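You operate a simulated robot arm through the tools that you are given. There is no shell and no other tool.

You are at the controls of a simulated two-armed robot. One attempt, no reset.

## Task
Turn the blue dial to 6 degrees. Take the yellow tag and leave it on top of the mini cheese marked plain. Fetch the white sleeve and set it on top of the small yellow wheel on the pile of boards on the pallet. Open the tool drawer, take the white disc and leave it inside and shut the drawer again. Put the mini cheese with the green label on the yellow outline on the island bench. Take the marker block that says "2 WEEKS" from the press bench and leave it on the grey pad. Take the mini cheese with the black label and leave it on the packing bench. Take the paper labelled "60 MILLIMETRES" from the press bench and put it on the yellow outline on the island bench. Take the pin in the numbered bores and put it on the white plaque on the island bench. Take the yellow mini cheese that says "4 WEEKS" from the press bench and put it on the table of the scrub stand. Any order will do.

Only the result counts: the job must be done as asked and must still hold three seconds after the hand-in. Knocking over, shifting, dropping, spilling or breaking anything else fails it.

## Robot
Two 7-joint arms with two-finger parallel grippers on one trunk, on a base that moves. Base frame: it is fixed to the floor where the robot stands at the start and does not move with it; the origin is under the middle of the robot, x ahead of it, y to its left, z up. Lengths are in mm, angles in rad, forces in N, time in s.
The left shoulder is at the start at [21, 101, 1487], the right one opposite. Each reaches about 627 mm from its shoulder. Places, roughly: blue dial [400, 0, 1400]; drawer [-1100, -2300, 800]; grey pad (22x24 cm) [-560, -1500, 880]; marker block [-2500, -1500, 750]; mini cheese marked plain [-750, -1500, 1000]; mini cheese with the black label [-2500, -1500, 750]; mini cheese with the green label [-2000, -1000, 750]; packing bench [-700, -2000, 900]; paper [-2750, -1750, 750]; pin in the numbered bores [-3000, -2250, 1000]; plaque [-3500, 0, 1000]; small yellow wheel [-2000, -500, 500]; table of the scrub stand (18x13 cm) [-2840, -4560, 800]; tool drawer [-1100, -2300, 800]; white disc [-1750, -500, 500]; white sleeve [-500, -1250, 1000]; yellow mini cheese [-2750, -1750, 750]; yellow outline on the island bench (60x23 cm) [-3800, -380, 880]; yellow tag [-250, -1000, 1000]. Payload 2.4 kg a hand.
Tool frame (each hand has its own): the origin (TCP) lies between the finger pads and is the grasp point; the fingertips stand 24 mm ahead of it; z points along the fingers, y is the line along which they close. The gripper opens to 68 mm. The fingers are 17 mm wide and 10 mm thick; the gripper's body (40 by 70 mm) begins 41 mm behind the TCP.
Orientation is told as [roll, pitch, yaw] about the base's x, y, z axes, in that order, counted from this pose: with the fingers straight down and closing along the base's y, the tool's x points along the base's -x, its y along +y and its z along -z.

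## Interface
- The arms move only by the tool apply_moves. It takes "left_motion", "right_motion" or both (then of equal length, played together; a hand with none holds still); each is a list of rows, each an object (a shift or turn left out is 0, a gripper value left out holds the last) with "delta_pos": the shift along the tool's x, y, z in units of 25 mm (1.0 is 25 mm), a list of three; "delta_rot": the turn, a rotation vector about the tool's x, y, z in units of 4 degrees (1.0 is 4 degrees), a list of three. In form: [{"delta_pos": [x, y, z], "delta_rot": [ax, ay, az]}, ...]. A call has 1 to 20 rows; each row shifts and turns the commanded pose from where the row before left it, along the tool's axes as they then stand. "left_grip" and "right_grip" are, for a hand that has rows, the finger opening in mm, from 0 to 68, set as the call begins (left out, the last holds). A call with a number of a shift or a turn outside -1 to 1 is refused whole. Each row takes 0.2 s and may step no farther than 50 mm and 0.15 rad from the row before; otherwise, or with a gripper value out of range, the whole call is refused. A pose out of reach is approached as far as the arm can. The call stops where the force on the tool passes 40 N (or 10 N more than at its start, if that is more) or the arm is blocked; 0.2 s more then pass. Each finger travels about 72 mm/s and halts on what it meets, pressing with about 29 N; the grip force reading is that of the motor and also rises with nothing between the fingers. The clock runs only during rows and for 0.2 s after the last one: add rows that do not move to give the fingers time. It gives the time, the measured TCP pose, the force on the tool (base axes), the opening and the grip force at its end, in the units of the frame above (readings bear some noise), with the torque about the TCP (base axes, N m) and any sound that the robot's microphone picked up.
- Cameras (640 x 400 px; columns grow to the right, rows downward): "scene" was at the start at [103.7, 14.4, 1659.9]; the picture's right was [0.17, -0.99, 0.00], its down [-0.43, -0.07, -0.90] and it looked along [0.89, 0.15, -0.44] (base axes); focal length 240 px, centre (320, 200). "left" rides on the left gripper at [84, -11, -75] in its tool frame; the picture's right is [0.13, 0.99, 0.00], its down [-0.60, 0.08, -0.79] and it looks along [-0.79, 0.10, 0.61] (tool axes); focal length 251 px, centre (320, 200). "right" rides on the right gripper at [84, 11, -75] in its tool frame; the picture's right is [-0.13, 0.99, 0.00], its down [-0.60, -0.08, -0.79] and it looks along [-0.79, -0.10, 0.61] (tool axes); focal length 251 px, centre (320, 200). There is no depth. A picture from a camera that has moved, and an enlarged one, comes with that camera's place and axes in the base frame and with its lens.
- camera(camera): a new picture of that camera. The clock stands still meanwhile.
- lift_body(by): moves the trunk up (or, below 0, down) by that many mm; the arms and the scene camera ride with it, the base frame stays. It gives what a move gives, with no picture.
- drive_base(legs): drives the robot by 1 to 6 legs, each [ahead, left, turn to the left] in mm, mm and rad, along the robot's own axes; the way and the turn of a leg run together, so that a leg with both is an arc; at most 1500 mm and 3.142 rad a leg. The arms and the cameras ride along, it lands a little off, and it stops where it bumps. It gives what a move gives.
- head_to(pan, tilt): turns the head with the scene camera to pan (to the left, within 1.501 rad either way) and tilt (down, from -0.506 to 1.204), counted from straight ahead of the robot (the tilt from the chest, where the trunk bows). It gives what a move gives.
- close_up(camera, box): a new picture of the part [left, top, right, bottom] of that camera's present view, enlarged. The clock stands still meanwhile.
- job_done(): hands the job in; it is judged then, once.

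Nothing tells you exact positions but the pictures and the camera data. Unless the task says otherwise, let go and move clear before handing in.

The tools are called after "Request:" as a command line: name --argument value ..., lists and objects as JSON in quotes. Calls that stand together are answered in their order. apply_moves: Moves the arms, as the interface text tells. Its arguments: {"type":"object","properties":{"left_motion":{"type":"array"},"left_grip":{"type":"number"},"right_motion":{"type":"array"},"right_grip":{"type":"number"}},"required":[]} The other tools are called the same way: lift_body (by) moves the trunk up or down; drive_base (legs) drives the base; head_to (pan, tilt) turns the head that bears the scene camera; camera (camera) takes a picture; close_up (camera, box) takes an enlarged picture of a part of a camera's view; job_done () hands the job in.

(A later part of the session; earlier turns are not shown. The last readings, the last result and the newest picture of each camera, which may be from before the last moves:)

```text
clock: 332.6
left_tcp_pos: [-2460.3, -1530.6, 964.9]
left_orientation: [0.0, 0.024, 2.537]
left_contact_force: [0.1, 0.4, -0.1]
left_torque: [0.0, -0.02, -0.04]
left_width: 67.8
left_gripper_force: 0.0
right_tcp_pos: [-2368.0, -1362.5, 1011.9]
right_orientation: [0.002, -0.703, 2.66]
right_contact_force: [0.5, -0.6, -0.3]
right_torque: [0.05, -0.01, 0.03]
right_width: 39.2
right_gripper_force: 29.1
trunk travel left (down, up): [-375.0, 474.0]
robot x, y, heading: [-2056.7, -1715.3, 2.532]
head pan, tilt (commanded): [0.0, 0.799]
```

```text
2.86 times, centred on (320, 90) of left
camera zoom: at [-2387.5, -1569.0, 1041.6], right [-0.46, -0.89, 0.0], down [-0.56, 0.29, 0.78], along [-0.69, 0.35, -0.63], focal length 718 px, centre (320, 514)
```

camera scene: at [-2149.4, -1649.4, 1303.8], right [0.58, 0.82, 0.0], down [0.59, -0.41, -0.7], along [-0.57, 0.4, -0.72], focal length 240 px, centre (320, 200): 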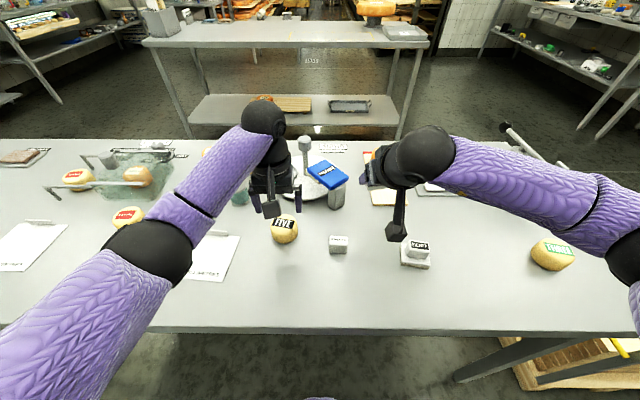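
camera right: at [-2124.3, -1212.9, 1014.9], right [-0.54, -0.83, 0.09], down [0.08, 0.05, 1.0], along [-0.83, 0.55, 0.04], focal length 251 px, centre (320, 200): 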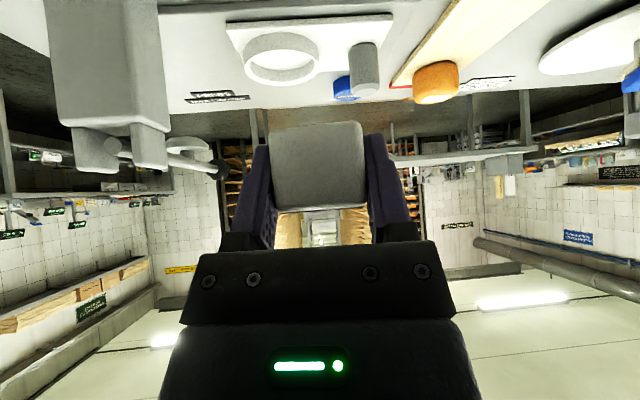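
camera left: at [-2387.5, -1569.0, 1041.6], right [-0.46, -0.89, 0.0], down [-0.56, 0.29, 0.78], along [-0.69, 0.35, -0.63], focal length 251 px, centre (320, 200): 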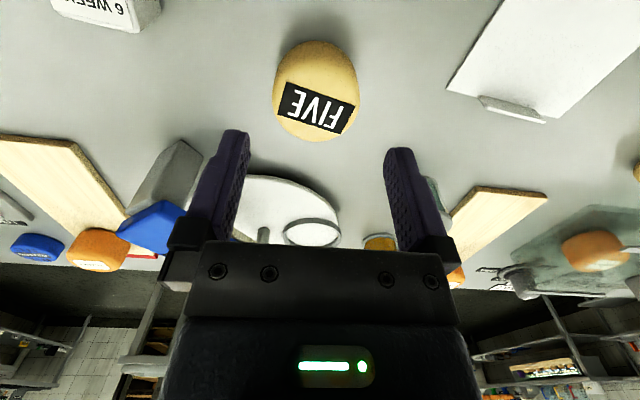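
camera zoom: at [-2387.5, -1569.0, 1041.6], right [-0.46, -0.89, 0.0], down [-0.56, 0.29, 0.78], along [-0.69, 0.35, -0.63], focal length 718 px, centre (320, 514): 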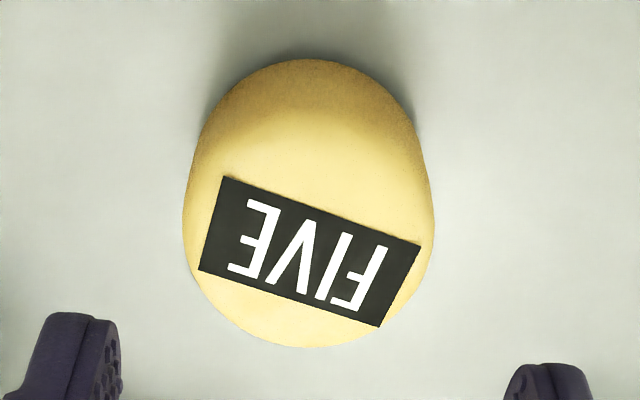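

Centre is 2.7 mm right and ~9 mm ahead of the hand axis. Adjust and go down.

Request:
apply_moves --left_motion '[{"delta_pos": [-0.42, -0.11, 0.5]}, {"delta_pos": [0, 0, 0.9]}]'

Request:
close_up --camera "left" --box '[200, 40, 440, 190]'

```text
clock: 333.1
left_tcp_pos: [-2468.5, -1521.9, 928.1]
left_orientation: [-0.001, 0.025, 2.538]
left_contact_force: [-0.8, -0.6, -0.5]
left_torque: [0.0, -0.01, -0.03]
left_width: 67.8
left_gripper_force: 0.0
right_tcp_pos: [-2367.7, -1362.8, 1011.3]
right_orientation: [0.003, -0.704, 2.661]
right_contact_force: [-0.4, 0.0, -0.3]
right_torque: [-0.02, 0.0, 0.02]
right_width: 39.4
right_gripper_force: 29.4
trunk travel left (down, up): [-375.0, 474.0]
robot x, y, heading: [-2056.8, -1718.1, 2.527]
head pan, tilt (commanded): [0.0, 0.799]
```

```text
2.67 times, centred on (320, 115) of left
camera zoom: at [-2394.4, -1561.3, 1005.3], right [-0.46, -0.89, 0.0], down [-0.56, 0.29, 0.78], along [-0.69, 0.35, -0.63], focal length 670 px, centre (320, 427)
```

zoom: 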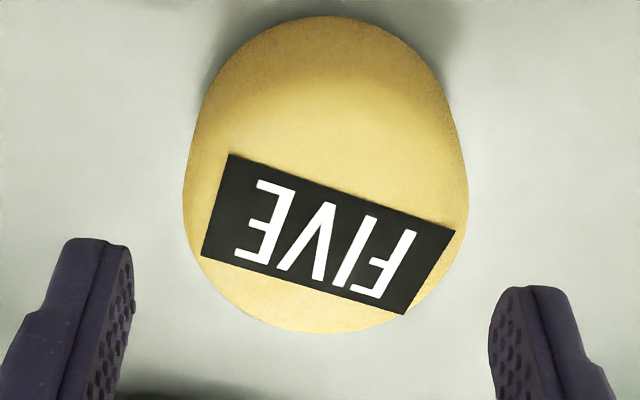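

Well centred. Down the rest and close.

Request:
apply_moves --left_motion '[{"delta_pos": [0, 0.06, 0.7]}, {"delta_pos": [0, 0, 0.7]}, {"delta_pos": [0, 0, 0.7]}, {}]'

Request:
camera --camera "left"

```text
clock: 334.1
left_tcp_pos: [-2467.2, -1524.6, 876.2]
left_orientation: [0.001, 0.024, 2.537]
left_contact_force: [0.4, 0.1, 0.4]
left_torque: [-0.02, 0.04, 0.02]
left_width: 67.8
left_gripper_force: 0.0
right_tcp_pos: [-2367.7, -1362.8, 1011.4]
right_orientation: [0.003, -0.704, 2.661]
right_contact_force: [0.9, 0.9, -0.4]
right_torque: [-0.03, 0.0, -0.03]
right_width: 39.3
right_gripper_force: 29.0
trunk travel left (down, up): [-375.0, 474.0]
robot x, y, heading: [-2053.8, -1717.4, 2.523]
head pan, tilt (commanded): [0.0, 0.799]
```

```text
taken
camera left: at [-2393.6, -1564.5, 953.3], right [-0.46, -0.89, 0.0], down [-0.56, 0.29, 0.78], along [-0.69, 0.35, -0.63], focal length 251 px, centre (320, 200)
```

left: 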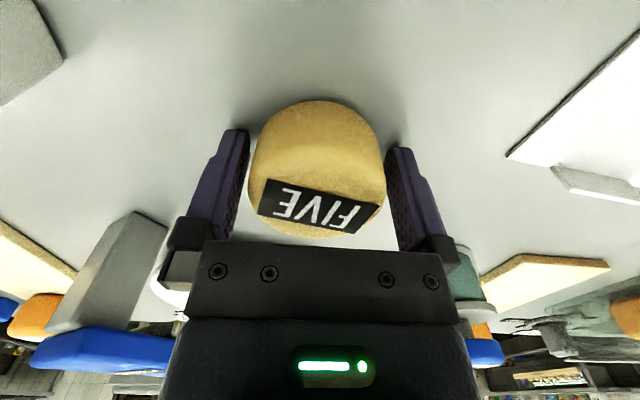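

FIVE is between the fingers. Closing and lifting.

Request:
apply_moves --left_motion '[{}, {}, {}]' --left_grip 45

Request:
apply_moves --left_motion '[{"delta_pos": [0, 0, -0.5]}, {"delta_pos": [0, 0, -0.9]}, {"delta_pos": [0, 0, -0.9]}, {"delta_pos": [0, 0, -0.9]}, {"delta_pos": [0.4, 0, -0.9]}]'

Request:
camera --camera "left"

Request:
camera --camera "scene"

```text
clock: 334.9
left_tcp_pos: [-2466.7, -1525.8, 876.8]
left_orientation: [-0.002, 0.024, 2.539]
left_contact_force: [-1.1, 0.5, -0.1]
left_torque: [0.01, 0.01, 0.01]
left_width: 59.4
left_gripper_force: 28.9
right_tcp_pos: [-2368.5, -1363.4, 1011.2]
right_orientation: [0.002, -0.705, 2.661]
right_contact_force: [0.2, -0.2, -0.1]
right_torque: [0.01, 0.0, 0.0]
right_width: 39.3
right_gripper_force: 28.8
trunk travel left (down, up): [-375.0, 474.0]
robot x, y, heading: [-2057.0, -1719.3, 2.531]
head pan, tilt (commanded): [0.0, 0.799]
```

```text
clock: 336.1
left_tcp_pos: [-2460.3, -1531.5, 980.8]
left_orientation: [-0.001, 0.023, 2.536]
left_contact_force: [0.1, 0.1, -1.1]
left_torque: [-0.02, -0.02, -0.03]
left_width: 59.2
left_gripper_force: 28.8
right_tcp_pos: [-2368.2, -1363.3, 1012.4]
right_orientation: [0.005, -0.703, 2.661]
right_contact_force: [0.4, -0.2, 0.1]
right_torque: [0.0, -0.01, 0.01]
right_width: 39.2
right_gripper_force: 28.9
trunk travel left (down, up): [-375.0, 474.0]
robot x, y, heading: [-2056.7, -1713.8, 2.524]
head pan, tilt (commanded): [0.0, 0.799]
```

```text
taken
camera left: at [-2388.2, -1569.5, 1057.1], right [-0.46, -0.89, 0.0], down [-0.56, 0.29, 0.78], along [-0.69, 0.35, -0.63], focal length 251 px, centre (320, 200)
```

left: 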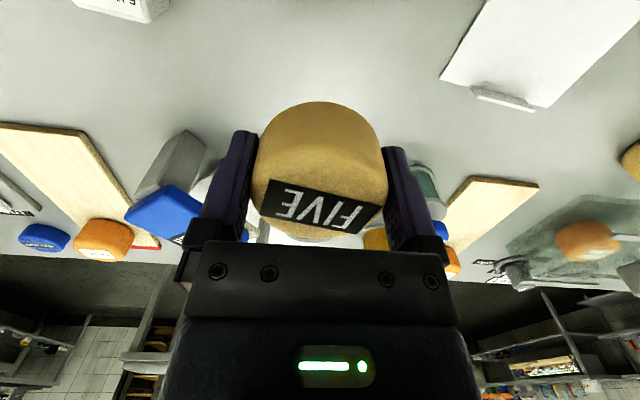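

```text
taken
camera scene: at [-2149.5, -1649.7, 1303.8], right [0.58, 0.82, 0.0], down [0.59, -0.41, -0.7], along [-0.57, 0.4, -0.72], focal length 240 px, centre (320, 200)
```

scene: 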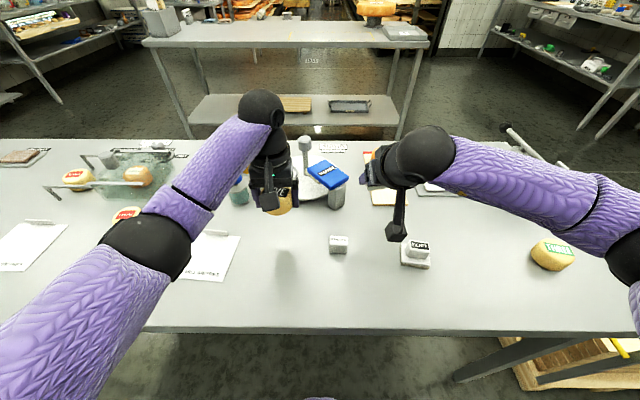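

Both objects are held. I back away, turn around to the packing bench and slide to the free spot where the sleeve stood.

Request:
drive_base --legs '[[-260, 0, 0], [0, 0, 1.571], [0, 0, 1.571]]'

Request:
drive_base --legs '[[0, 700, 0], [0, 640, 0]]'

Request:
camera --camera "scene"

```text
clock: 345.6
left_tcp_pos: [-1439.1, -2053.5, 981.2]
left_orientation: [0.0, 0.023, -0.609]
left_contact_force: [-0.8, 0.6, -1.1]
left_torque: [0.03, -0.03, -0.03]
left_width: 59.2
left_gripper_force: 28.8
right_tcp_pos: [-1533.8, -2219.2, 1011.0]
right_orientation: [0.004, -0.702, -0.485]
right_contact_force: [-0.4, -0.8, 0.0]
right_torque: [0.01, -0.01, 0.01]
right_width: 39.3
right_gripper_force: 28.7
trunk travel left (down, up): [-375.0, 474.0]
robot x, y, heading: [-1843.5, -1865.9, -0.619]
head pan, tilt (commanded): [0.0, 0.799]
```

```text
clock: 352.6
left_tcp_pos: [-661.9, -972.6, 980.6]
left_orientation: [-0.002, 0.024, -0.618]
left_contact_force: [-1.4, 0.3, -1.9]
left_torque: [0.03, -0.01, -0.05]
left_width: 59.3
left_gripper_force: 29.0
right_tcp_pos: [-756.7, -1137.4, 1011.5]
right_orientation: [0.002, -0.704, -0.494]
right_contact_force: [0.6, 0.5, -0.7]
right_torque: [0.03, 0.0, -0.01]
right_width: 39.3
right_gripper_force: 28.9
trunk travel left (down, up): [-375.0, 474.0]
robot x, y, heading: [-1061.1, -780.6, -0.633]
head pan, tilt (commanded): [0.0, 0.799]
```

```text
taken
camera scene: at [-967.4, -850.7, 1303.8], right [-0.59, -0.81, 0.0], down [-0.58, 0.42, -0.7], along [0.56, -0.41, -0.72], focal length 240 px, centre (320, 200)
```

scene: 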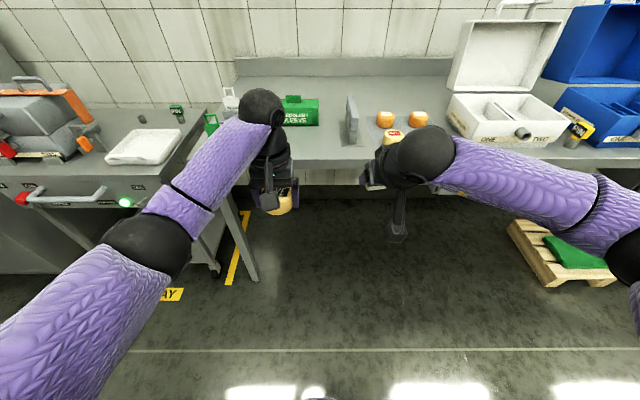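

I shift both hands a little left so that the block stays clear of the divider, then approach the bench.

Request:
apply_moves --left_motion '[{"delta_pos": [0, 0.5, 0]}, {"delta_pos": [0, 0.5, 0]}, {}, {}]' --right_motion '[{"delta_pos": [0, 0.8, 0]}, {"delta_pos": [0, 0.8, 0]}, {"delta_pos": [0, 0.8, 0]}, {"delta_pos": [0, 0.8, 0]}]'

Request:
drive_base --legs '[[320, 0, 0.011]]'

Request:
camera --camera "scene"

Request:
camera --camera "left"

Request:
camera --camera "right"

```text
clock: 353.6
left_tcp_pos: [-644.8, -953.3, 980.1]
left_orientation: [-0.001, 0.026, -0.62]
left_contact_force: [-0.9, -0.5, -1.2]
left_torque: [0.01, -0.03, -0.03]
left_width: 59.4
left_gripper_force: 28.4
right_tcp_pos: [-719.0, -1067.5, 1010.7]
right_orientation: [0.004, -0.703, -0.496]
right_contact_force: [0.1, -0.3, -0.6]
right_torque: [-0.02, 0.01, -0.04]
right_width: 39.0
right_gripper_force: 28.9
trunk travel left (down, up): [-375.0, 474.0]
robot x, y, heading: [-1063.8, -777.9, -0.63]
head pan, tilt (commanded): [0.0, 0.799]
```

```text
clock: 355.7
left_tcp_pos: [-387.9, -1134.9, 979.6]
left_orientation: [-0.002, 0.025, -0.61]
left_contact_force: [1.2, -0.7, -0.9]
left_torque: [0.0, 0.03, 0.0]
left_width: 59.3
left_gripper_force: 29.2
right_tcp_pos: [-459.3, -1250.5, 1013.3]
right_orientation: [0.004, -0.704, -0.485]
right_contact_force: [0.1, 0.4, -0.3]
right_torque: [0.0, -0.01, -0.02]
right_width: 39.3
right_gripper_force: 29.3
trunk travel left (down, up): [-375.0, 474.0]
robot x, y, heading: [-807.7, -965.5, -0.622]
head pan, tilt (commanded): [0.0, 0.799]
```

```text
taken
camera scene: at [-710.5, -1035.5, 1303.7], right [-0.58, -0.81, 0.0], down [-0.58, 0.42, -0.7], along [0.57, -0.41, -0.72], focal length 240 px, centre (320, 200)
```

scene: 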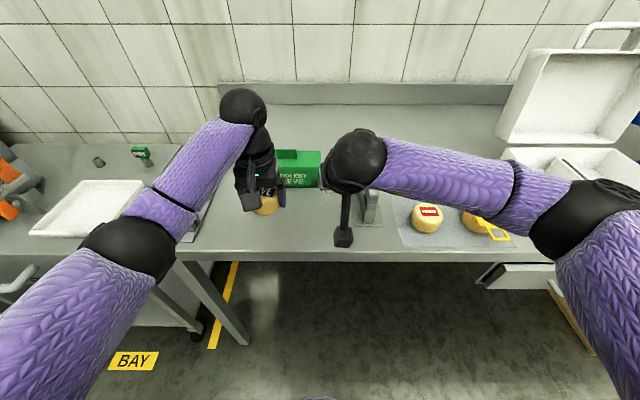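

```text
taken
camera left: at [-462.3, -1097.8, 1056.9], right [0.46, 0.89, 0.0], down [0.56, -0.29, 0.78], along [0.69, -0.36, -0.63], focal length 251 px, centre (320, 200)
```

left: 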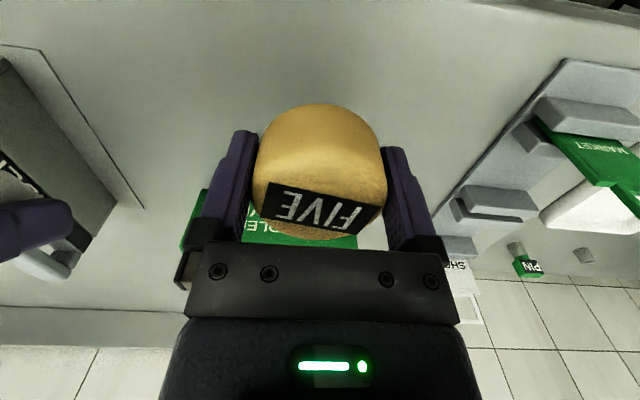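

```text
taken
camera right: at [-556.4, -1189.4, 1015.2], right [0.55, 0.83, 0.09], down [-0.08, -0.05, 1.0], along [0.83, -0.55, 0.04], focal length 251 px, centre (320, 200)
```

right: 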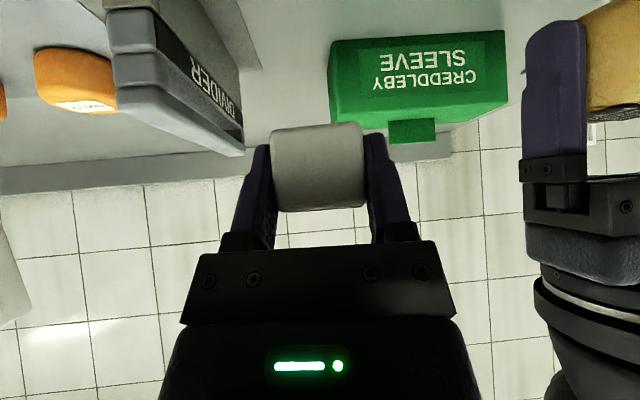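

FIVE is over free bench. I lower it with the left hand.

Request:
apply_moves --left_motion '[{"delta_pos": [-0.5, 0, 0.8]}, {"delta_pos": [0, 0, 0.9]}, {"delta_pos": [0, 0, 0.8]}, {}]'

Request:
apply_moves --left_motion '[{"delta_pos": [0, 0, 0.12]}, {}]'

Request:
camera --camera "left"

```text
clock: 356.7
left_tcp_pos: [-379.3, -1141.0, 918.5]
left_orientation: [-0.001, 0.025, -0.61]
left_contact_force: [0.2, -0.4, -1.6]
left_torque: [0.0, -0.03, 0.0]
left_width: 59.5
left_gripper_force: 29.0
right_tcp_pos: [-459.3, -1250.6, 1012.2]
right_orientation: [0.005, -0.704, -0.488]
right_contact_force: [-1.0, 0.2, -0.7]
right_torque: [0.02, -0.01, -0.01]
right_width: 39.4
right_gripper_force: 28.9
trunk travel left (down, up): [-375.0, 474.0]
robot x, y, heading: [-806.0, -969.5, -0.62]
head pan, tilt (commanded): [0.0, 0.799]
```

```text
clock: 357.3
left_tcp_pos: [-378.3, -1141.2, 915.7]
left_orientation: [0.0, 0.024, -0.611]
left_contact_force: [0.2, -0.5, -1.2]
left_torque: [0.01, 0.04, 0.02]
left_width: 59.3
left_gripper_force: 29.0
right_tcp_pos: [-460.3, -1251.0, 1011.8]
right_orientation: [0.002, -0.704, -0.487]
right_contact_force: [0.2, 0.2, -0.3]
right_torque: [0.02, -0.02, 0.0]
right_width: 39.2
right_gripper_force: 28.9
trunk travel left (down, up): [-375.0, 474.0]
robot x, y, heading: [-805.9, -967.3, -0.623]
head pan, tilt (commanded): [0.0, 0.799]
```

```text
taken
camera left: at [-453.2, -1104.0, 992.1], right [0.46, 0.89, 0.0], down [0.56, -0.29, 0.78], along [0.69, -0.36, -0.63], focal length 251 px, centre (320, 200)
```

left: 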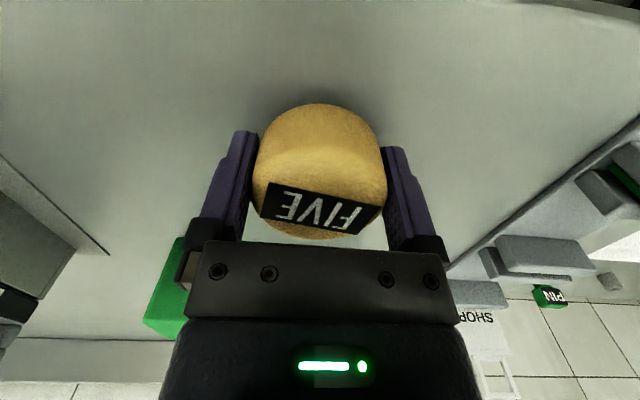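

Small steps down to contact.

Request:
apply_moves --left_motion '[{"delta_pos": [0, 0, 0.1]}, {}]'

Request:
apply_moves --left_motion '[{"delta_pos": [0, 0, 0.1]}, {}]'

Request:
apply_moves --left_motion '[{"delta_pos": [0, 0, 0.1]}, {}]'

```text
clock: 357.9
left_tcp_pos: [-378.6, -1142.6, 912.6]
left_orientation: [-0.002, 0.024, -0.61]
left_contact_force: [0.4, -0.3, -2.4]
left_torque: [0.02, 0.04, 0.03]
left_width: 59.4
left_gripper_force: 28.8
right_tcp_pos: [-459.5, -1250.6, 1011.6]
right_orientation: [0.004, -0.703, -0.487]
right_contact_force: [0.6, -0.2, 0.1]
right_torque: [0.0, 0.05, 0.04]
right_width: 39.2
right_gripper_force: 29.0
trunk travel left (down, up): [-375.0, 474.0]
robot x, y, heading: [-804.5, -967.8, -0.617]
head pan, tilt (commanded): [0.0, 0.799]
```

```text
clock: 358.5
left_tcp_pos: [-378.6, -1140.8, 909.3]
left_orientation: [-0.001, 0.024, -0.612]
left_contact_force: [0.2, -0.6, -1.5]
left_torque: [0.0, 0.0, 0.02]
left_width: 59.5
left_gripper_force: 29.1
right_tcp_pos: [-460.5, -1250.7, 1012.1]
right_orientation: [0.003, -0.703, -0.487]
right_contact_force: [-0.4, -0.2, -0.2]
right_torque: [0.01, 0.03, 0.01]
right_width: 39.1
right_gripper_force: 28.9
trunk travel left (down, up): [-375.0, 474.0]
robot x, y, heading: [-808.7, -964.0, -0.614]
head pan, tilt (commanded): [0.0, 0.799]
```

```text
clock: 359.1
left_tcp_pos: [-381.1, -1140.5, 907.1]
left_orientation: [-0.002, 0.026, -0.61]
left_contact_force: [0.1, -0.2, -0.6]
left_torque: [-0.01, -0.04, 0.0]
left_width: 59.6
left_gripper_force: 29.0
right_tcp_pos: [-460.1, -1251.2, 1011.2]
right_orientation: [0.002, -0.703, -0.486]
right_contact_force: [0.9, -0.6, -0.6]
right_torque: [0.0, 0.02, 0.0]
right_width: 39.1
right_gripper_force: 29.3
trunk travel left (down, up): [-375.0, 474.0]
robot x, y, heading: [-803.9, -965.1, -0.62]
head pan, tilt (commanded): [0.0, 0.799]
```

Request:
apply_moves --left_motion '[{"delta_pos": [0, 0, 0.1]}, {}]'

Request:
apply_moves --left_motion '[{"delta_pos": [0, 0, 0.1]}, {}]'

```text
clock: 359.7
left_tcp_pos: [-379.7, -1140.7, 906.6]
left_orientation: [-0.001, 0.02, -0.612]
left_contact_force: [1.6, -0.6, 23.0]
left_torque: [0.05, 0.11, -0.1]
left_width: 59.2
left_gripper_force: 28.8
right_tcp_pos: [-461.5, -1250.0, 1013.6]
right_orientation: [0.004, -0.707, -0.488]
right_contact_force: [0.0, 0.3, -0.9]
right_torque: [-0.01, -0.02, -0.03]
right_width: 39.4
right_gripper_force: 29.0
trunk travel left (down, up): [-375.0, 474.0]
robot x, y, heading: [-807.6, -966.8, -0.621]
head pan, tilt (commanded): [0.0, 0.799]
```

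```text
clock: 360.3
left_tcp_pos: [-379.7, -1140.7, 903.6]
left_orientation: [0.0, 0.019, -0.612]
left_contact_force: [5.7, -2.3, 34.7]
left_torque: [0.27, -0.56, -0.09]
left_width: 59.4
left_gripper_force: 28.9
right_tcp_pos: [-461.2, -1249.9, 1013.9]
right_orientation: [0.004, -0.705, -0.486]
right_contact_force: [0.3, -0.3, 0.1]
right_torque: [0.01, -0.01, -0.03]
right_width: 39.1
right_gripper_force: 28.6
trunk travel left (down, up): [-375.0, 474.0]
robot x, y, heading: [-809.3, -965.2, -0.625]
head pan, tilt (commanded): [0.0, 0.799]
```

FIVE stands on the bench. Ease up and release.

Request:
apply_moves --left_motion '[{"delta_pos": [0, 0, -0.14]}, {}]'

Request:
apply_moves --left_motion '[{}, {}, {}]' --left_grip 68

Request:
apply_moves --left_motion '[{"delta_pos": [0, 0, -0.4]}, {"delta_pos": [0, 0, -0.8]}, {"delta_pos": [0, 0, -0.9]}, {"delta_pos": [0, 0, -0.9]}]'

Request:
camera --camera "left"

```text
clock: 360.9
left_tcp_pos: [-380.5, -1139.6, 904.8]
left_orientation: [0.0, 0.027, -0.611]
left_contact_force: [0.4, -1.3, 2.0]
left_torque: [-0.02, -0.1, -0.06]
left_width: 59.2
left_gripper_force: 29.1
right_tcp_pos: [-459.0, -1251.6, 1011.1]
right_orientation: [0.004, -0.705, -0.486]
right_contact_force: [-0.5, 0.0, -1.0]
right_torque: [-0.03, -0.02, 0.0]
right_width: 39.1
right_gripper_force: 29.3
trunk travel left (down, up): [-375.0, 474.0]
robot x, y, heading: [-806.0, -967.8, -0.625]
head pan, tilt (commanded): [0.0, 0.799]
```

```text
clock: 361.7
left_tcp_pos: [-377.9, -1140.6, 906.2]
left_orientation: [0.0, 0.024, -0.61]
left_contact_force: [-0.3, 0.9, 0.5]
left_torque: [-0.01, 0.02, 0.0]
left_width: 68.3
left_gripper_force: 0.0
right_tcp_pos: [-460.3, -1249.7, 1012.9]
right_orientation: [0.004, -0.702, -0.486]
right_contact_force: [-1.0, 0.1, -0.5]
right_torque: [-0.01, -0.02, 0.0]
right_width: 39.0
right_gripper_force: 29.0
trunk travel left (down, up): [-375.0, 474.0]
robot x, y, heading: [-805.1, -967.0, -0.622]
head pan, tilt (commanded): [0.0, 0.799]
```

```text
clock: 362.7
left_tcp_pos: [-379.0, -1140.2, 981.1]
left_orientation: [0.0, 0.024, -0.612]
left_contact_force: [0.0, -0.6, -0.5]
left_torque: [-0.03, 0.0, 0.0]
left_width: 68.1
left_gripper_force: 0.1
right_tcp_pos: [-459.2, -1250.9, 1012.8]
right_orientation: [0.002, -0.704, -0.486]
right_contact_force: [-0.9, -0.1, -0.7]
right_torque: [-0.01, -0.02, -0.02]
right_width: 39.2
right_gripper_force: 28.7
trunk travel left (down, up): [-375.0, 474.0]
robot x, y, heading: [-809.6, -967.9, -0.626]
head pan, tilt (commanded): [0.0, 0.799]
```

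```text
taken
camera left: at [-452.3, -1103.9, 1057.5], right [0.46, 0.89, 0.0], down [0.56, -0.29, 0.78], along [0.69, -0.36, -0.63], focal length 251 px, centre (320, 200)
```

left: 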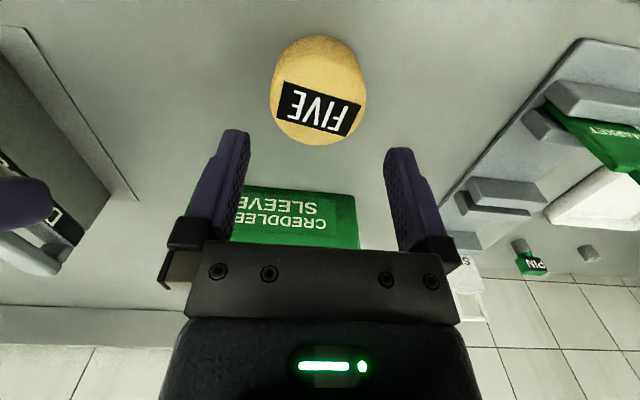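

FIVE stands on the packing bench. Now I set the block down temporarily here to regrasp it with a vertical hand.

Request:
apply_moves --right_motion '[{"delta_pos": [0.6, 0.3, 0.75]}, {"delta_pos": [0.6, 0.3, 0.75]}, {"delta_pos": [0.6, 0, 0.75]}, {"delta_pos": [0.5, 0, 0.6]}, {}]'

Request:
camera --camera "right"

Request:
camera --camera "scene"

```text
clock: 363.9
left_tcp_pos: [-378.5, -1141.0, 981.5]
left_orientation: [-0.003, 0.024, -0.612]
left_contact_force: [-0.2, 0.5, 0.2]
left_torque: [0.01, 0.0, 0.0]
left_width: 68.1
left_gripper_force: 0.0
right_tcp_pos: [-452.3, -1239.6, 919.3]
right_orientation: [0.003, -0.703, -0.486]
right_contact_force: [-0.8, 0.6, 0.2]
right_torque: [-0.02, -0.02, 0.02]
right_width: 39.2
right_gripper_force: 29.7
trunk travel left (down, up): [-375.0, 474.0]
robot x, y, heading: [-811.3, -966.4, -0.619]
head pan, tilt (commanded): [0.0, 0.799]
```

```text
taken
camera right: at [-548.5, -1177.1, 922.9], right [0.55, 0.83, 0.09], down [-0.08, -0.05, 1.0], along [0.83, -0.55, 0.04], focal length 251 px, centre (320, 200)
```

right: 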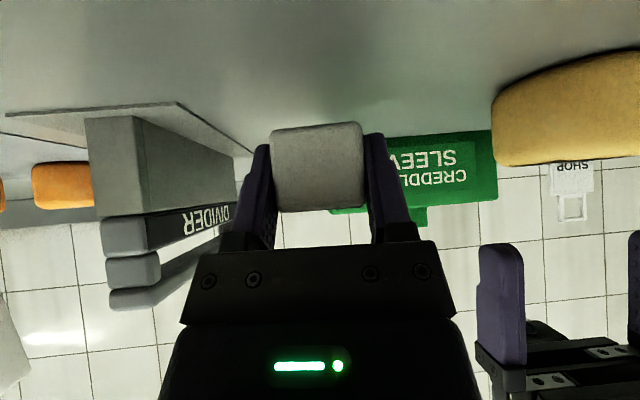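

```text
taken
camera scene: at [-710.9, -1035.2, 1303.8], right [-0.58, -0.81, 0.0], down [-0.58, 0.42, -0.7], along [0.57, -0.41, -0.72], focal length 240 px, centre (320, 200)
```

scene: 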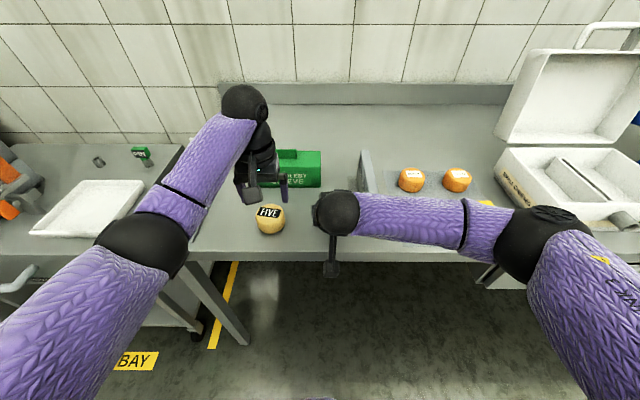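

Request:
apply_moves --right_motion '[{"delta_pos": [0.13, 0, 0.153]}, {"delta_pos": [0.13, 0, 0.153]}, {}]'

Request:
apply_moves --right_motion '[{"delta_pos": [0.065, 0, 0.077]}, {}]'

Request:
apply_moves --right_motion '[{"delta_pos": [0.065, 0, 0.077]}, {}]'

```text
clock: 364.7
left_tcp_pos: [-378.2, -1141.4, 980.4]
left_orientation: [-0.002, 0.024, -0.611]
left_contact_force: [-0.5, 0.7, -0.8]
left_torque: [0.01, -0.02, -0.02]
left_width: 68.1
left_gripper_force: 0.1
right_tcp_pos: [-452.1, -1239.1, 909.3]
right_orientation: [0.004, -0.703, -0.487]
right_contact_force: [0.8, 0.1, -0.2]
right_torque: [-0.02, 0.05, 0.02]
right_width: 39.4
right_gripper_force: 28.8
trunk travel left (down, up): [-375.0, 474.0]
robot x, y, heading: [-804.2, -966.8, -0.624]
head pan, tilt (commanded): [0.0, 0.799]
```

```text
clock: 365.3
left_tcp_pos: [-377.6, -1141.5, 980.2]
left_orientation: [-0.001, 0.026, -0.612]
left_contact_force: [-0.2, 0.6, 0.0]
left_torque: [-0.02, 0.01, 0.0]
left_width: 67.9
left_gripper_force: 0.0
right_tcp_pos: [-451.2, -1238.8, 908.2]
right_orientation: [0.003, -0.702, -0.486]
right_contact_force: [-0.9, 0.3, -0.5]
right_torque: [-0.01, 0.0, -0.01]
right_width: 39.3
right_gripper_force: 28.9
trunk travel left (down, up): [-375.0, 474.0]
robot x, y, heading: [-806.0, -966.5, -0.619]
head pan, tilt (commanded): [0.0, 0.799]
```

```text
clock: 365.9
left_tcp_pos: [-378.4, -1141.0, 979.7]
left_orientation: [-0.003, 0.024, -0.612]
left_contact_force: [-0.4, -0.1, -0.4]
left_torque: [0.02, 0.0, 0.0]
left_width: 68.0
left_gripper_force: 0.1
right_tcp_pos: [-451.2, -1239.0, 904.8]
right_orientation: [0.002, -0.704, -0.487]
right_contact_force: [0.5, 0.6, -0.5]
right_torque: [0.02, 0.01, -0.01]
right_width: 39.1
right_gripper_force: 29.0
trunk travel left (down, up): [-375.0, 474.0]
robot x, y, heading: [-806.3, -966.1, -0.621]
head pan, tilt (commanded): [0.0, 0.799]
```

Request:
apply_moves --right_motion '[{"delta_pos": [0.065, 0, 0.077]}, {}]'

Request:
camera --camera "right"

```text
clock: 366.5
left_tcp_pos: [-378.2, -1141.5, 982.1]
left_orientation: [-0.003, 0.024, -0.61]
left_contact_force: [-0.2, 0.0, -0.1]
left_torque: [-0.05, 0.01, 0.02]
left_width: 68.0
left_gripper_force: 0.0
right_tcp_pos: [-452.5, -1238.8, 903.1]
right_orientation: [0.004, -0.705, -0.488]
right_contact_force: [-0.2, 0.2, 6.4]
right_torque: [-0.09, 0.0, 0.0]
right_width: 38.9
right_gripper_force: 29.0
trunk travel left (down, up): [-375.0, 474.0]
robot x, y, heading: [-806.5, -962.9, -0.624]
head pan, tilt (commanded): [0.0, 0.799]
```

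```text
taken
camera right: at [-548.0, -1177.2, 907.0], right [0.55, 0.83, 0.09], down [-0.09, -0.05, 1.0], along [0.83, -0.55, 0.05], focal length 251 px, centre (320, 200)
```

right: 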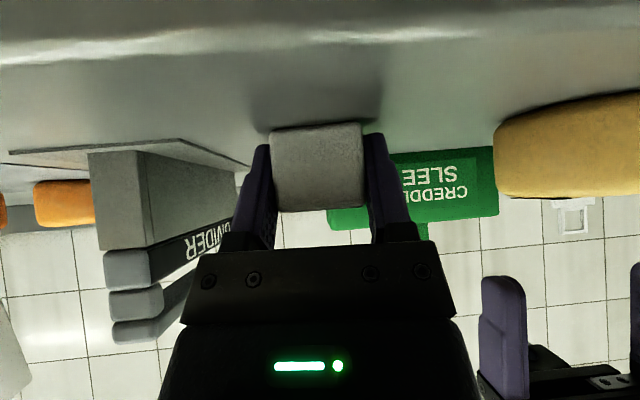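

Touching lightly. Open and withdraw along the fingers.

Request:
apply_moves --right_motion '[{}, {}, {}]' --right_grip 58

Request:
apply_moves --right_motion '[{"delta_pos": [-0.1, 0, -0.5]}, {"delta_pos": [0, 0, -0.9]}, {"delta_pos": [0, 0, -0.9]}, {"delta_pos": [0, 0, -0.9]}, {"delta_pos": [-0.5, 0, -0.6]}, {"delta_pos": [-0.5, 0, -0.6]}]'

Request:
apply_moves --right_motion '[{"delta_rot": [0, 1, 0]}, {"delta_rot": [0, 1, 0]}, {"delta_rot": [0, 1, 0]}, {"delta_rot": [0, 1, 0]}, {"delta_rot": [0, 1, 0]}, {"delta_rot": [0, 1, 0]}, {"delta_rot": [0, 1, 0]}, {"delta_rot": [0, 1, 0]}, {"delta_rot": [0, 1, 0]}, {"delta_rot": [0, 1, 0]}]' --right_grip 68

Request:
camera --camera "right"

Request:
camera --camera "scene"

```text
clock: 367.3
left_tcp_pos: [-378.2, -1140.0, 981.0]
left_orientation: [-0.002, 0.024, -0.61]
left_contact_force: [-0.1, -0.1, -0.9]
left_torque: [0.0, -0.02, 0.0]
left_width: 68.0
left_gripper_force: 0.0
right_tcp_pos: [-452.1, -1238.1, 903.1]
right_orientation: [0.003, -0.703, -0.485]
right_contact_force: [0.5, 3.8, 3.8]
right_torque: [-0.02, 0.03, -0.04]
right_width: 55.4
right_gripper_force: 0.1
trunk travel left (down, up): [-375.0, 474.0]
robot x, y, heading: [-808.1, -966.4, -0.617]
head pan, tilt (commanded): [0.0, 0.799]
```

```text
clock: 368.7
left_tcp_pos: [-378.8, -1141.0, 980.5]
left_orientation: [-0.004, 0.025, -0.611]
left_contact_force: [-0.6, 0.0, -0.6]
left_torque: [0.01, 0.0, 0.0]
left_width: 68.2
left_gripper_force: 0.1
right_tcp_pos: [-496.0, -1216.4, 1006.8]
right_orientation: [0.003, -0.703, -0.487]
right_contact_force: [-0.4, 0.1, 0.3]
right_torque: [0.06, 0.0, 0.02]
right_width: 58.2
right_gripper_force: 0.0
trunk travel left (down, up): [-375.0, 474.0]
robot x, y, heading: [-807.4, -965.1, -0.622]
head pan, tilt (commanded): [0.0, 0.799]
```

```text
clock: 370.9
left_tcp_pos: [-379.1, -1140.6, 980.2]
left_orientation: [-0.003, 0.025, -0.611]
left_contact_force: [0.6, 0.3, 0.1]
left_torque: [0.02, -0.01, 0.01]
left_width: 68.0
left_gripper_force: 0.0
right_tcp_pos: [-495.8, -1215.9, 1005.4]
right_orientation: [0.003, -0.004, -0.485]
right_contact_force: [0.0, 0.4, 0.3]
right_torque: [0.0, -0.04, -0.03]
right_width: 68.2
right_gripper_force: 0.1
trunk travel left (down, up): [-375.0, 474.0]
robot x, y, heading: [-807.1, -971.6, -0.619]
head pan, tilt (commanded): [0.0, 0.799]
```

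```text
taken
camera right: at [-566.6, -1167.5, 1080.6], right [0.58, 0.82, 0.0], down [0.49, -0.35, 0.8], along [0.65, -0.46, -0.61], focal length 251 px, centre (320, 200)
```

right: 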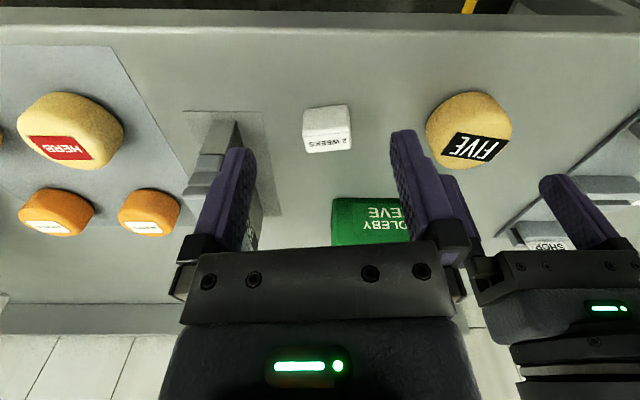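

```text
taken
camera scene: at [-710.9, -1035.2, 1303.8], right [-0.58, -0.81, 0.0], down [-0.58, 0.42, -0.7], along [0.57, -0.41, -0.72], focal length 240 px, centre (320, 200)
```

scene: 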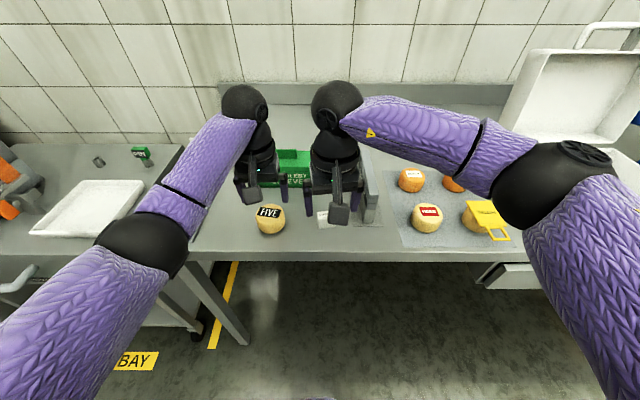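

The block stands on the bench. I move the left hand aside and bring the vertical right hand over the block.

Request:
apply_moves --left_motion '[{"delta_pos": [0, 0.9, -0.3]}, {"delta_pos": [0, 0.9, -0.3]}, {}, {}]' --right_motion '[{"delta_pos": [-0.7, 0, 0.3]}, {"delta_pos": [-0.7, 0, 0.6]}, {"delta_pos": [-0.68, 0, 0.6]}, {"delta_pos": [0, 0, 0.7]}]'

Request:
camera --camera "right"

```text
clock: 371.9
left_tcp_pos: [-352.5, -1105.5, 995.6]
left_orientation: [-0.002, 0.024, -0.612]
left_contact_force: [-0.1, -0.4, 0.5]
left_torque: [-0.03, -0.01, 0.02]
left_width: 68.0
left_gripper_force: 0.1
right_tcp_pos: [-449.4, -1239.0, 949.6]
right_orientation: [0.004, -0.006, -0.483]
right_contact_force: [-0.1, -0.2, 1.1]
right_torque: [0.01, -0.01, -0.02]
right_width: 67.9
right_gripper_force: 0.2
trunk travel left (down, up): [-375.0, 474.0]
robot x, y, heading: [-807.1, -962.6, -0.618]
head pan, tilt (commanded): [0.0, 0.799]
```

```text
taken
camera right: at [-520.3, -1191.2, 1025.2], right [0.58, 0.82, 0.0], down [0.49, -0.35, 0.8], along [0.65, -0.46, -0.61], focal length 251 px, centre (320, 200)
```

right: 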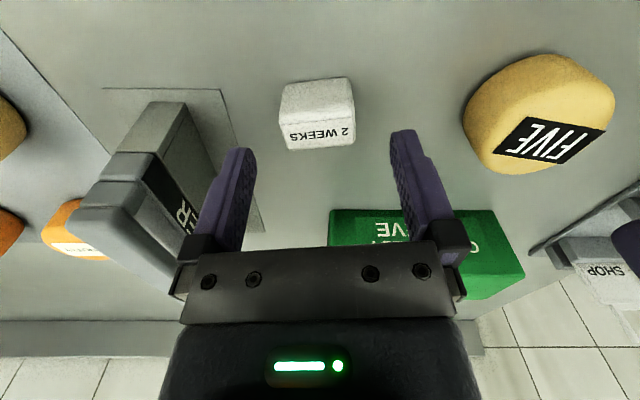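

Aligned. Down and grip.

Request:
apply_moves --right_motion '[{"delta_pos": [0, 0, 0.6]}, {"delta_pos": [0, 0, 0.6]}, {"delta_pos": [0, 0, 0.55]}, {}]'

Request:
camera --camera "right"

Request:
apply_moves --right_motion '[{}, {}, {}, {}]' --right_grip 25

Request:
apply_moves --right_motion '[{"delta_pos": [0, 0, -0.4]}, {"delta_pos": [0, 0, -0.9]}, {"delta_pos": [0, 0, -0.9]}, {"delta_pos": [0, 0, -0.9]}, {"delta_pos": [0, 0, -0.9]}]'

Request:
camera --camera "right"

```text
clock: 372.9
left_tcp_pos: [-352.5, -1104.0, 996.3]
left_orientation: [-0.001, 0.025, -0.612]
left_contact_force: [-0.2, 0.0, 1.2]
left_torque: [-0.02, -0.06, -0.01]
left_width: 68.1
left_gripper_force: 0.0
right_tcp_pos: [-449.5, -1239.9, 906.3]
right_orientation: [0.004, -0.005, -0.483]
right_contact_force: [-0.4, -1.1, -0.1]
right_torque: [0.01, -0.02, 0.01]
right_width: 68.1
right_gripper_force: 0.1
trunk travel left (down, up): [-375.0, 474.0]
robot x, y, heading: [-806.5, -965.2, -0.621]
head pan, tilt (commanded): [0.0, 0.799]
```

```text
taken
camera right: at [-521.1, -1190.7, 981.1], right [0.58, 0.82, 0.0], down [0.49, -0.35, 0.8], along [0.65, -0.46, -0.61], focal length 251 px, centre (320, 200)
```

right: 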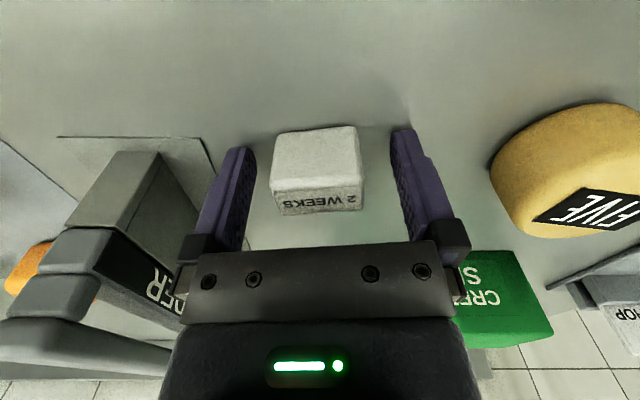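

```text
clock: 373.9
left_tcp_pos: [-352.2, -1105.6, 995.7]
left_orientation: [-0.004, 0.025, -0.61]
left_contact_force: [-0.2, -0.4, 0.2]
left_torque: [-0.01, -0.04, -0.01]
left_width: 68.1
left_gripper_force: 0.0
right_tcp_pos: [-448.6, -1239.3, 906.1]
right_orientation: [0.003, -0.005, -0.483]
right_contact_force: [-0.5, 0.0, 1.0]
right_torque: [0.01, -0.03, -0.02]
right_width: 39.0
right_gripper_force: 29.2
trunk travel left (down, up): [-375.0, 474.0]
robot x, y, heading: [-810.2, -964.8, -0.624]
head pan, tilt (commanded): [0.0, 0.799]
```

```text
clock: 375.1
left_tcp_pos: [-353.2, -1104.9, 996.3]
left_orientation: [-0.002, 0.024, -0.611]
left_contact_force: [0.3, 0.0, -0.5]
left_torque: [0.01, 0.01, 0.01]
left_width: 67.9
left_gripper_force: 0.0
right_tcp_pos: [-448.0, -1240.0, 1008.7]
right_orientation: [0.002, -0.004, -0.483]
right_contact_force: [-0.7, 1.3, -0.4]
right_torque: [-0.03, -0.01, 0.0]
right_width: 39.1
right_gripper_force: 29.0
trunk travel left (down, up): [-375.0, 474.0]
robot x, y, heading: [-808.1, -965.8, -0.618]
head pan, tilt (commanded): [0.0, 0.799]
```

```text
taken
camera right: at [-520.1, -1191.8, 1082.9], right [0.58, 0.82, 0.0], down [0.49, -0.35, 0.8], along [0.65, -0.46, -0.61], focal length 251 px, centre (320, 200)
```

right: 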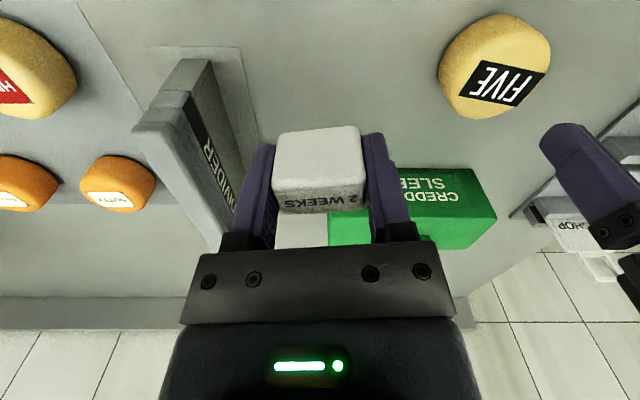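

Block regrasped upright. I back off, slide right and approach so that it comes over the centre of the grey pad.

Request:
drive_base --legs '[[-150, 0, 0], [0, -277, -0.003], [150, 0, 0]]'

Request:
apply_moves --right_motion '[{"delta_rot": [0, 0, 1]}, {"delta_rot": [0, 0, 1]}]'

Request:
camera --camera "right"

Request:
camera --camera "scene"

```text
clock: 379.0
left_tcp_pos: [-517.0, -1331.9, 996.3]
left_orientation: [-0.001, 0.024, -0.614]
left_contact_force: [0.2, 0.1, 0.2]
left_torque: [-0.01, 0.0, -0.02]
left_width: 68.0
left_gripper_force: 0.1
right_tcp_pos: [-612.8, -1465.5, 1008.1]
right_orientation: [0.003, -0.006, -0.486]
right_contact_force: [0.0, -0.3, 0.0]
right_torque: [0.01, 0.07, 0.02]
right_width: 39.1
right_gripper_force: 28.5
trunk travel left (down, up): [-375.0, 474.0]
robot x, y, heading: [-971.9, -1193.4, -0.628]
head pan, tilt (commanded): [0.0, 0.799]
```

```text
clock: 379.6
left_tcp_pos: [-516.8, -1330.4, 996.5]
left_orientation: [-0.003, 0.026, -0.613]
left_contact_force: [-0.3, 0.6, 0.3]
left_torque: [-0.02, 0.01, -0.01]
left_width: 68.0
left_gripper_force: 0.1
right_tcp_pos: [-613.4, -1466.3, 1008.7]
right_orientation: [0.004, -0.005, -0.626]
right_contact_force: [-0.1, -0.3, -0.4]
right_torque: [-0.01, 0.02, 0.0]
right_width: 38.9
right_gripper_force: 28.9
trunk travel left (down, up): [-375.0, 474.0]
robot x, y, heading: [-971.6, -1190.5, -0.622]
head pan, tilt (commanded): [0.0, 0.799]
```

```text
taken
camera right: at [-676.8, -1408.1, 1082.5], right [0.69, 0.73, 0.0], down [0.44, -0.42, 0.8], along [0.58, -0.54, -0.61], focal length 251 px, centre (320, 200)
```

right: 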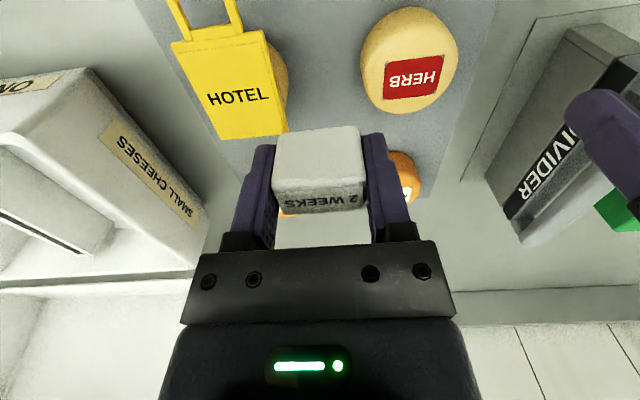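

```text
taken
camera scene: at [-874.9, -1259.7, 1303.8], right [-0.59, -0.81, 0.0], down [-0.58, 0.42, -0.7], along [0.56, -0.41, -0.72], focal length 240 px, centre (320, 200)
```

scene: 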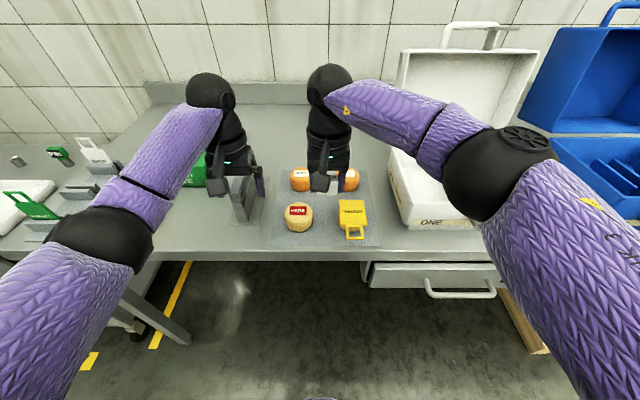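

The left hand hovers close over the divider; I raise it first.

Request:
apply_moves --left_motion '[{"delta_pos": [0, 0, -0.9]}, {"delta_pos": [0, 0, -0.9]}, {"delta_pos": [0, 0, -0.9]}]'

Request:
close_up --camera "right" --box '[160, 0, 480, 240]'

Request:
close_up --camera "scene" --box '[210, 120, 400, 260]'

```text
clock: 380.4
left_tcp_pos: [-514.9, -1330.5, 1064.2]
left_orientation: [-0.001, 0.025, -0.614]
left_contact_force: [0.7, 0.3, 0.0]
left_torque: [-0.01, 0.0, 0.01]
left_width: 68.2
left_gripper_force: 0.1
right_tcp_pos: [-613.4, -1464.7, 1007.4]
right_orientation: [0.003, -0.006, -0.627]
right_contact_force: [0.4, 0.2, 0.2]
right_torque: [0.02, -0.01, -0.01]
right_width: 38.9
right_gripper_force: 30.2
trunk travel left (down, up): [-375.0, 474.0]
robot x, y, heading: [-971.8, -1189.3, -0.625]
head pan, tilt (commanded): [0.0, 0.799]
```

```text
1.67 times, centred on (320, 120) of right
camera zoom: at [-677.0, -1408.1, 1082.5], right [0.69, 0.73, 0.0], down [0.44, -0.42, 0.8], along [0.58, -0.54, -0.61], focal length 419 px, centre (320, 333)
```

zoom: 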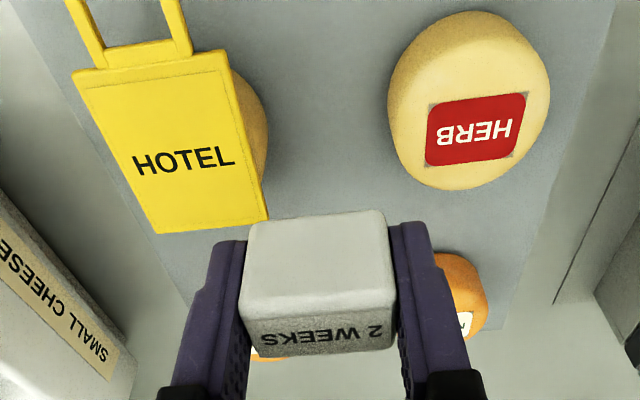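

```text
2.86 times, centred on (305, 190) of scene
camera zoom: at [-875.0, -1259.7, 1303.8], right [-0.59, -0.81, 0.0], down [-0.58, 0.42, -0.7], along [0.57, -0.41, -0.72], focal length 686 px, centre (363, 229)
```

zoom: 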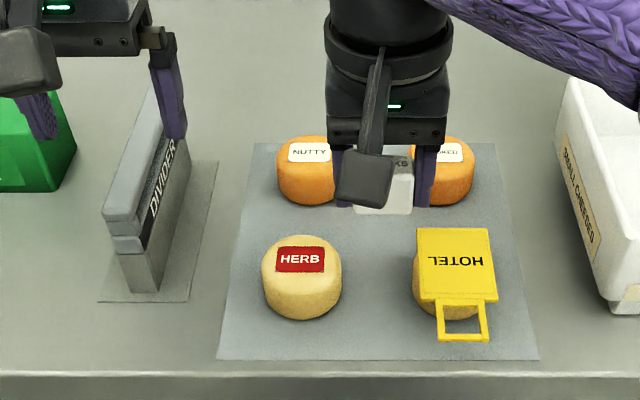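

The divider is untouched. I drive 66 mm ahead to bring the block over the pad's centre.

Request:
drive_base --legs '[[66, 0, 0]]'

Request:
close_up --camera "right" --box '[160, 0, 480, 240]'

Request:
close_up --camera "scene" --box '[210, 120, 400, 280]'

```text
clock: 381.4
left_tcp_pos: [-460.4, -1368.7, 1064.3]
left_orientation: [0.0, 0.024, -0.611]
left_contact_force: [0.7, -0.7, -0.7]
left_torque: [0.03, 0.0, 0.0]
left_width: 68.1
left_gripper_force: 0.0
right_tcp_pos: [-559.6, -1503.8, 1007.3]
right_orientation: [0.003, -0.004, -0.627]
right_contact_force: [-0.3, -0.3, 0.8]
right_torque: [-0.01, -0.01, -0.03]
right_width: 39.1
right_gripper_force: 29.0
trunk travel left (down, up): [-375.0, 474.0]
robot x, y, heading: [-914.9, -1228.1, -0.628]
head pan, tilt (commanded): [0.0, 0.799]
```

```text
1.67 times, centred on (320, 120) of right
camera zoom: at [-622.9, -1446.7, 1082.2], right [0.69, 0.73, 0.0], down [0.44, -0.42, 0.8], along [0.58, -0.54, -0.61], focal length 419 px, centre (320, 333)
```

zoom: 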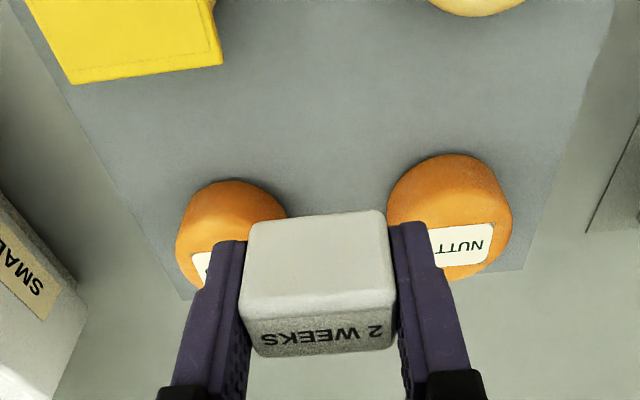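

```text
2.50 times, centred on (305, 200) of scene
camera zoom: at [-820.9, -1298.5, 1303.7], right [-0.58, -0.81, 0.0], down [-0.58, 0.42, -0.7], along [0.56, -0.41, -0.72], focal length 601 px, centre (358, 200)
```

zoom: 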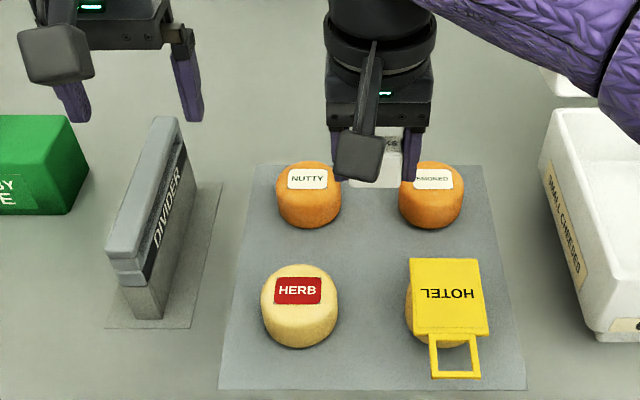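

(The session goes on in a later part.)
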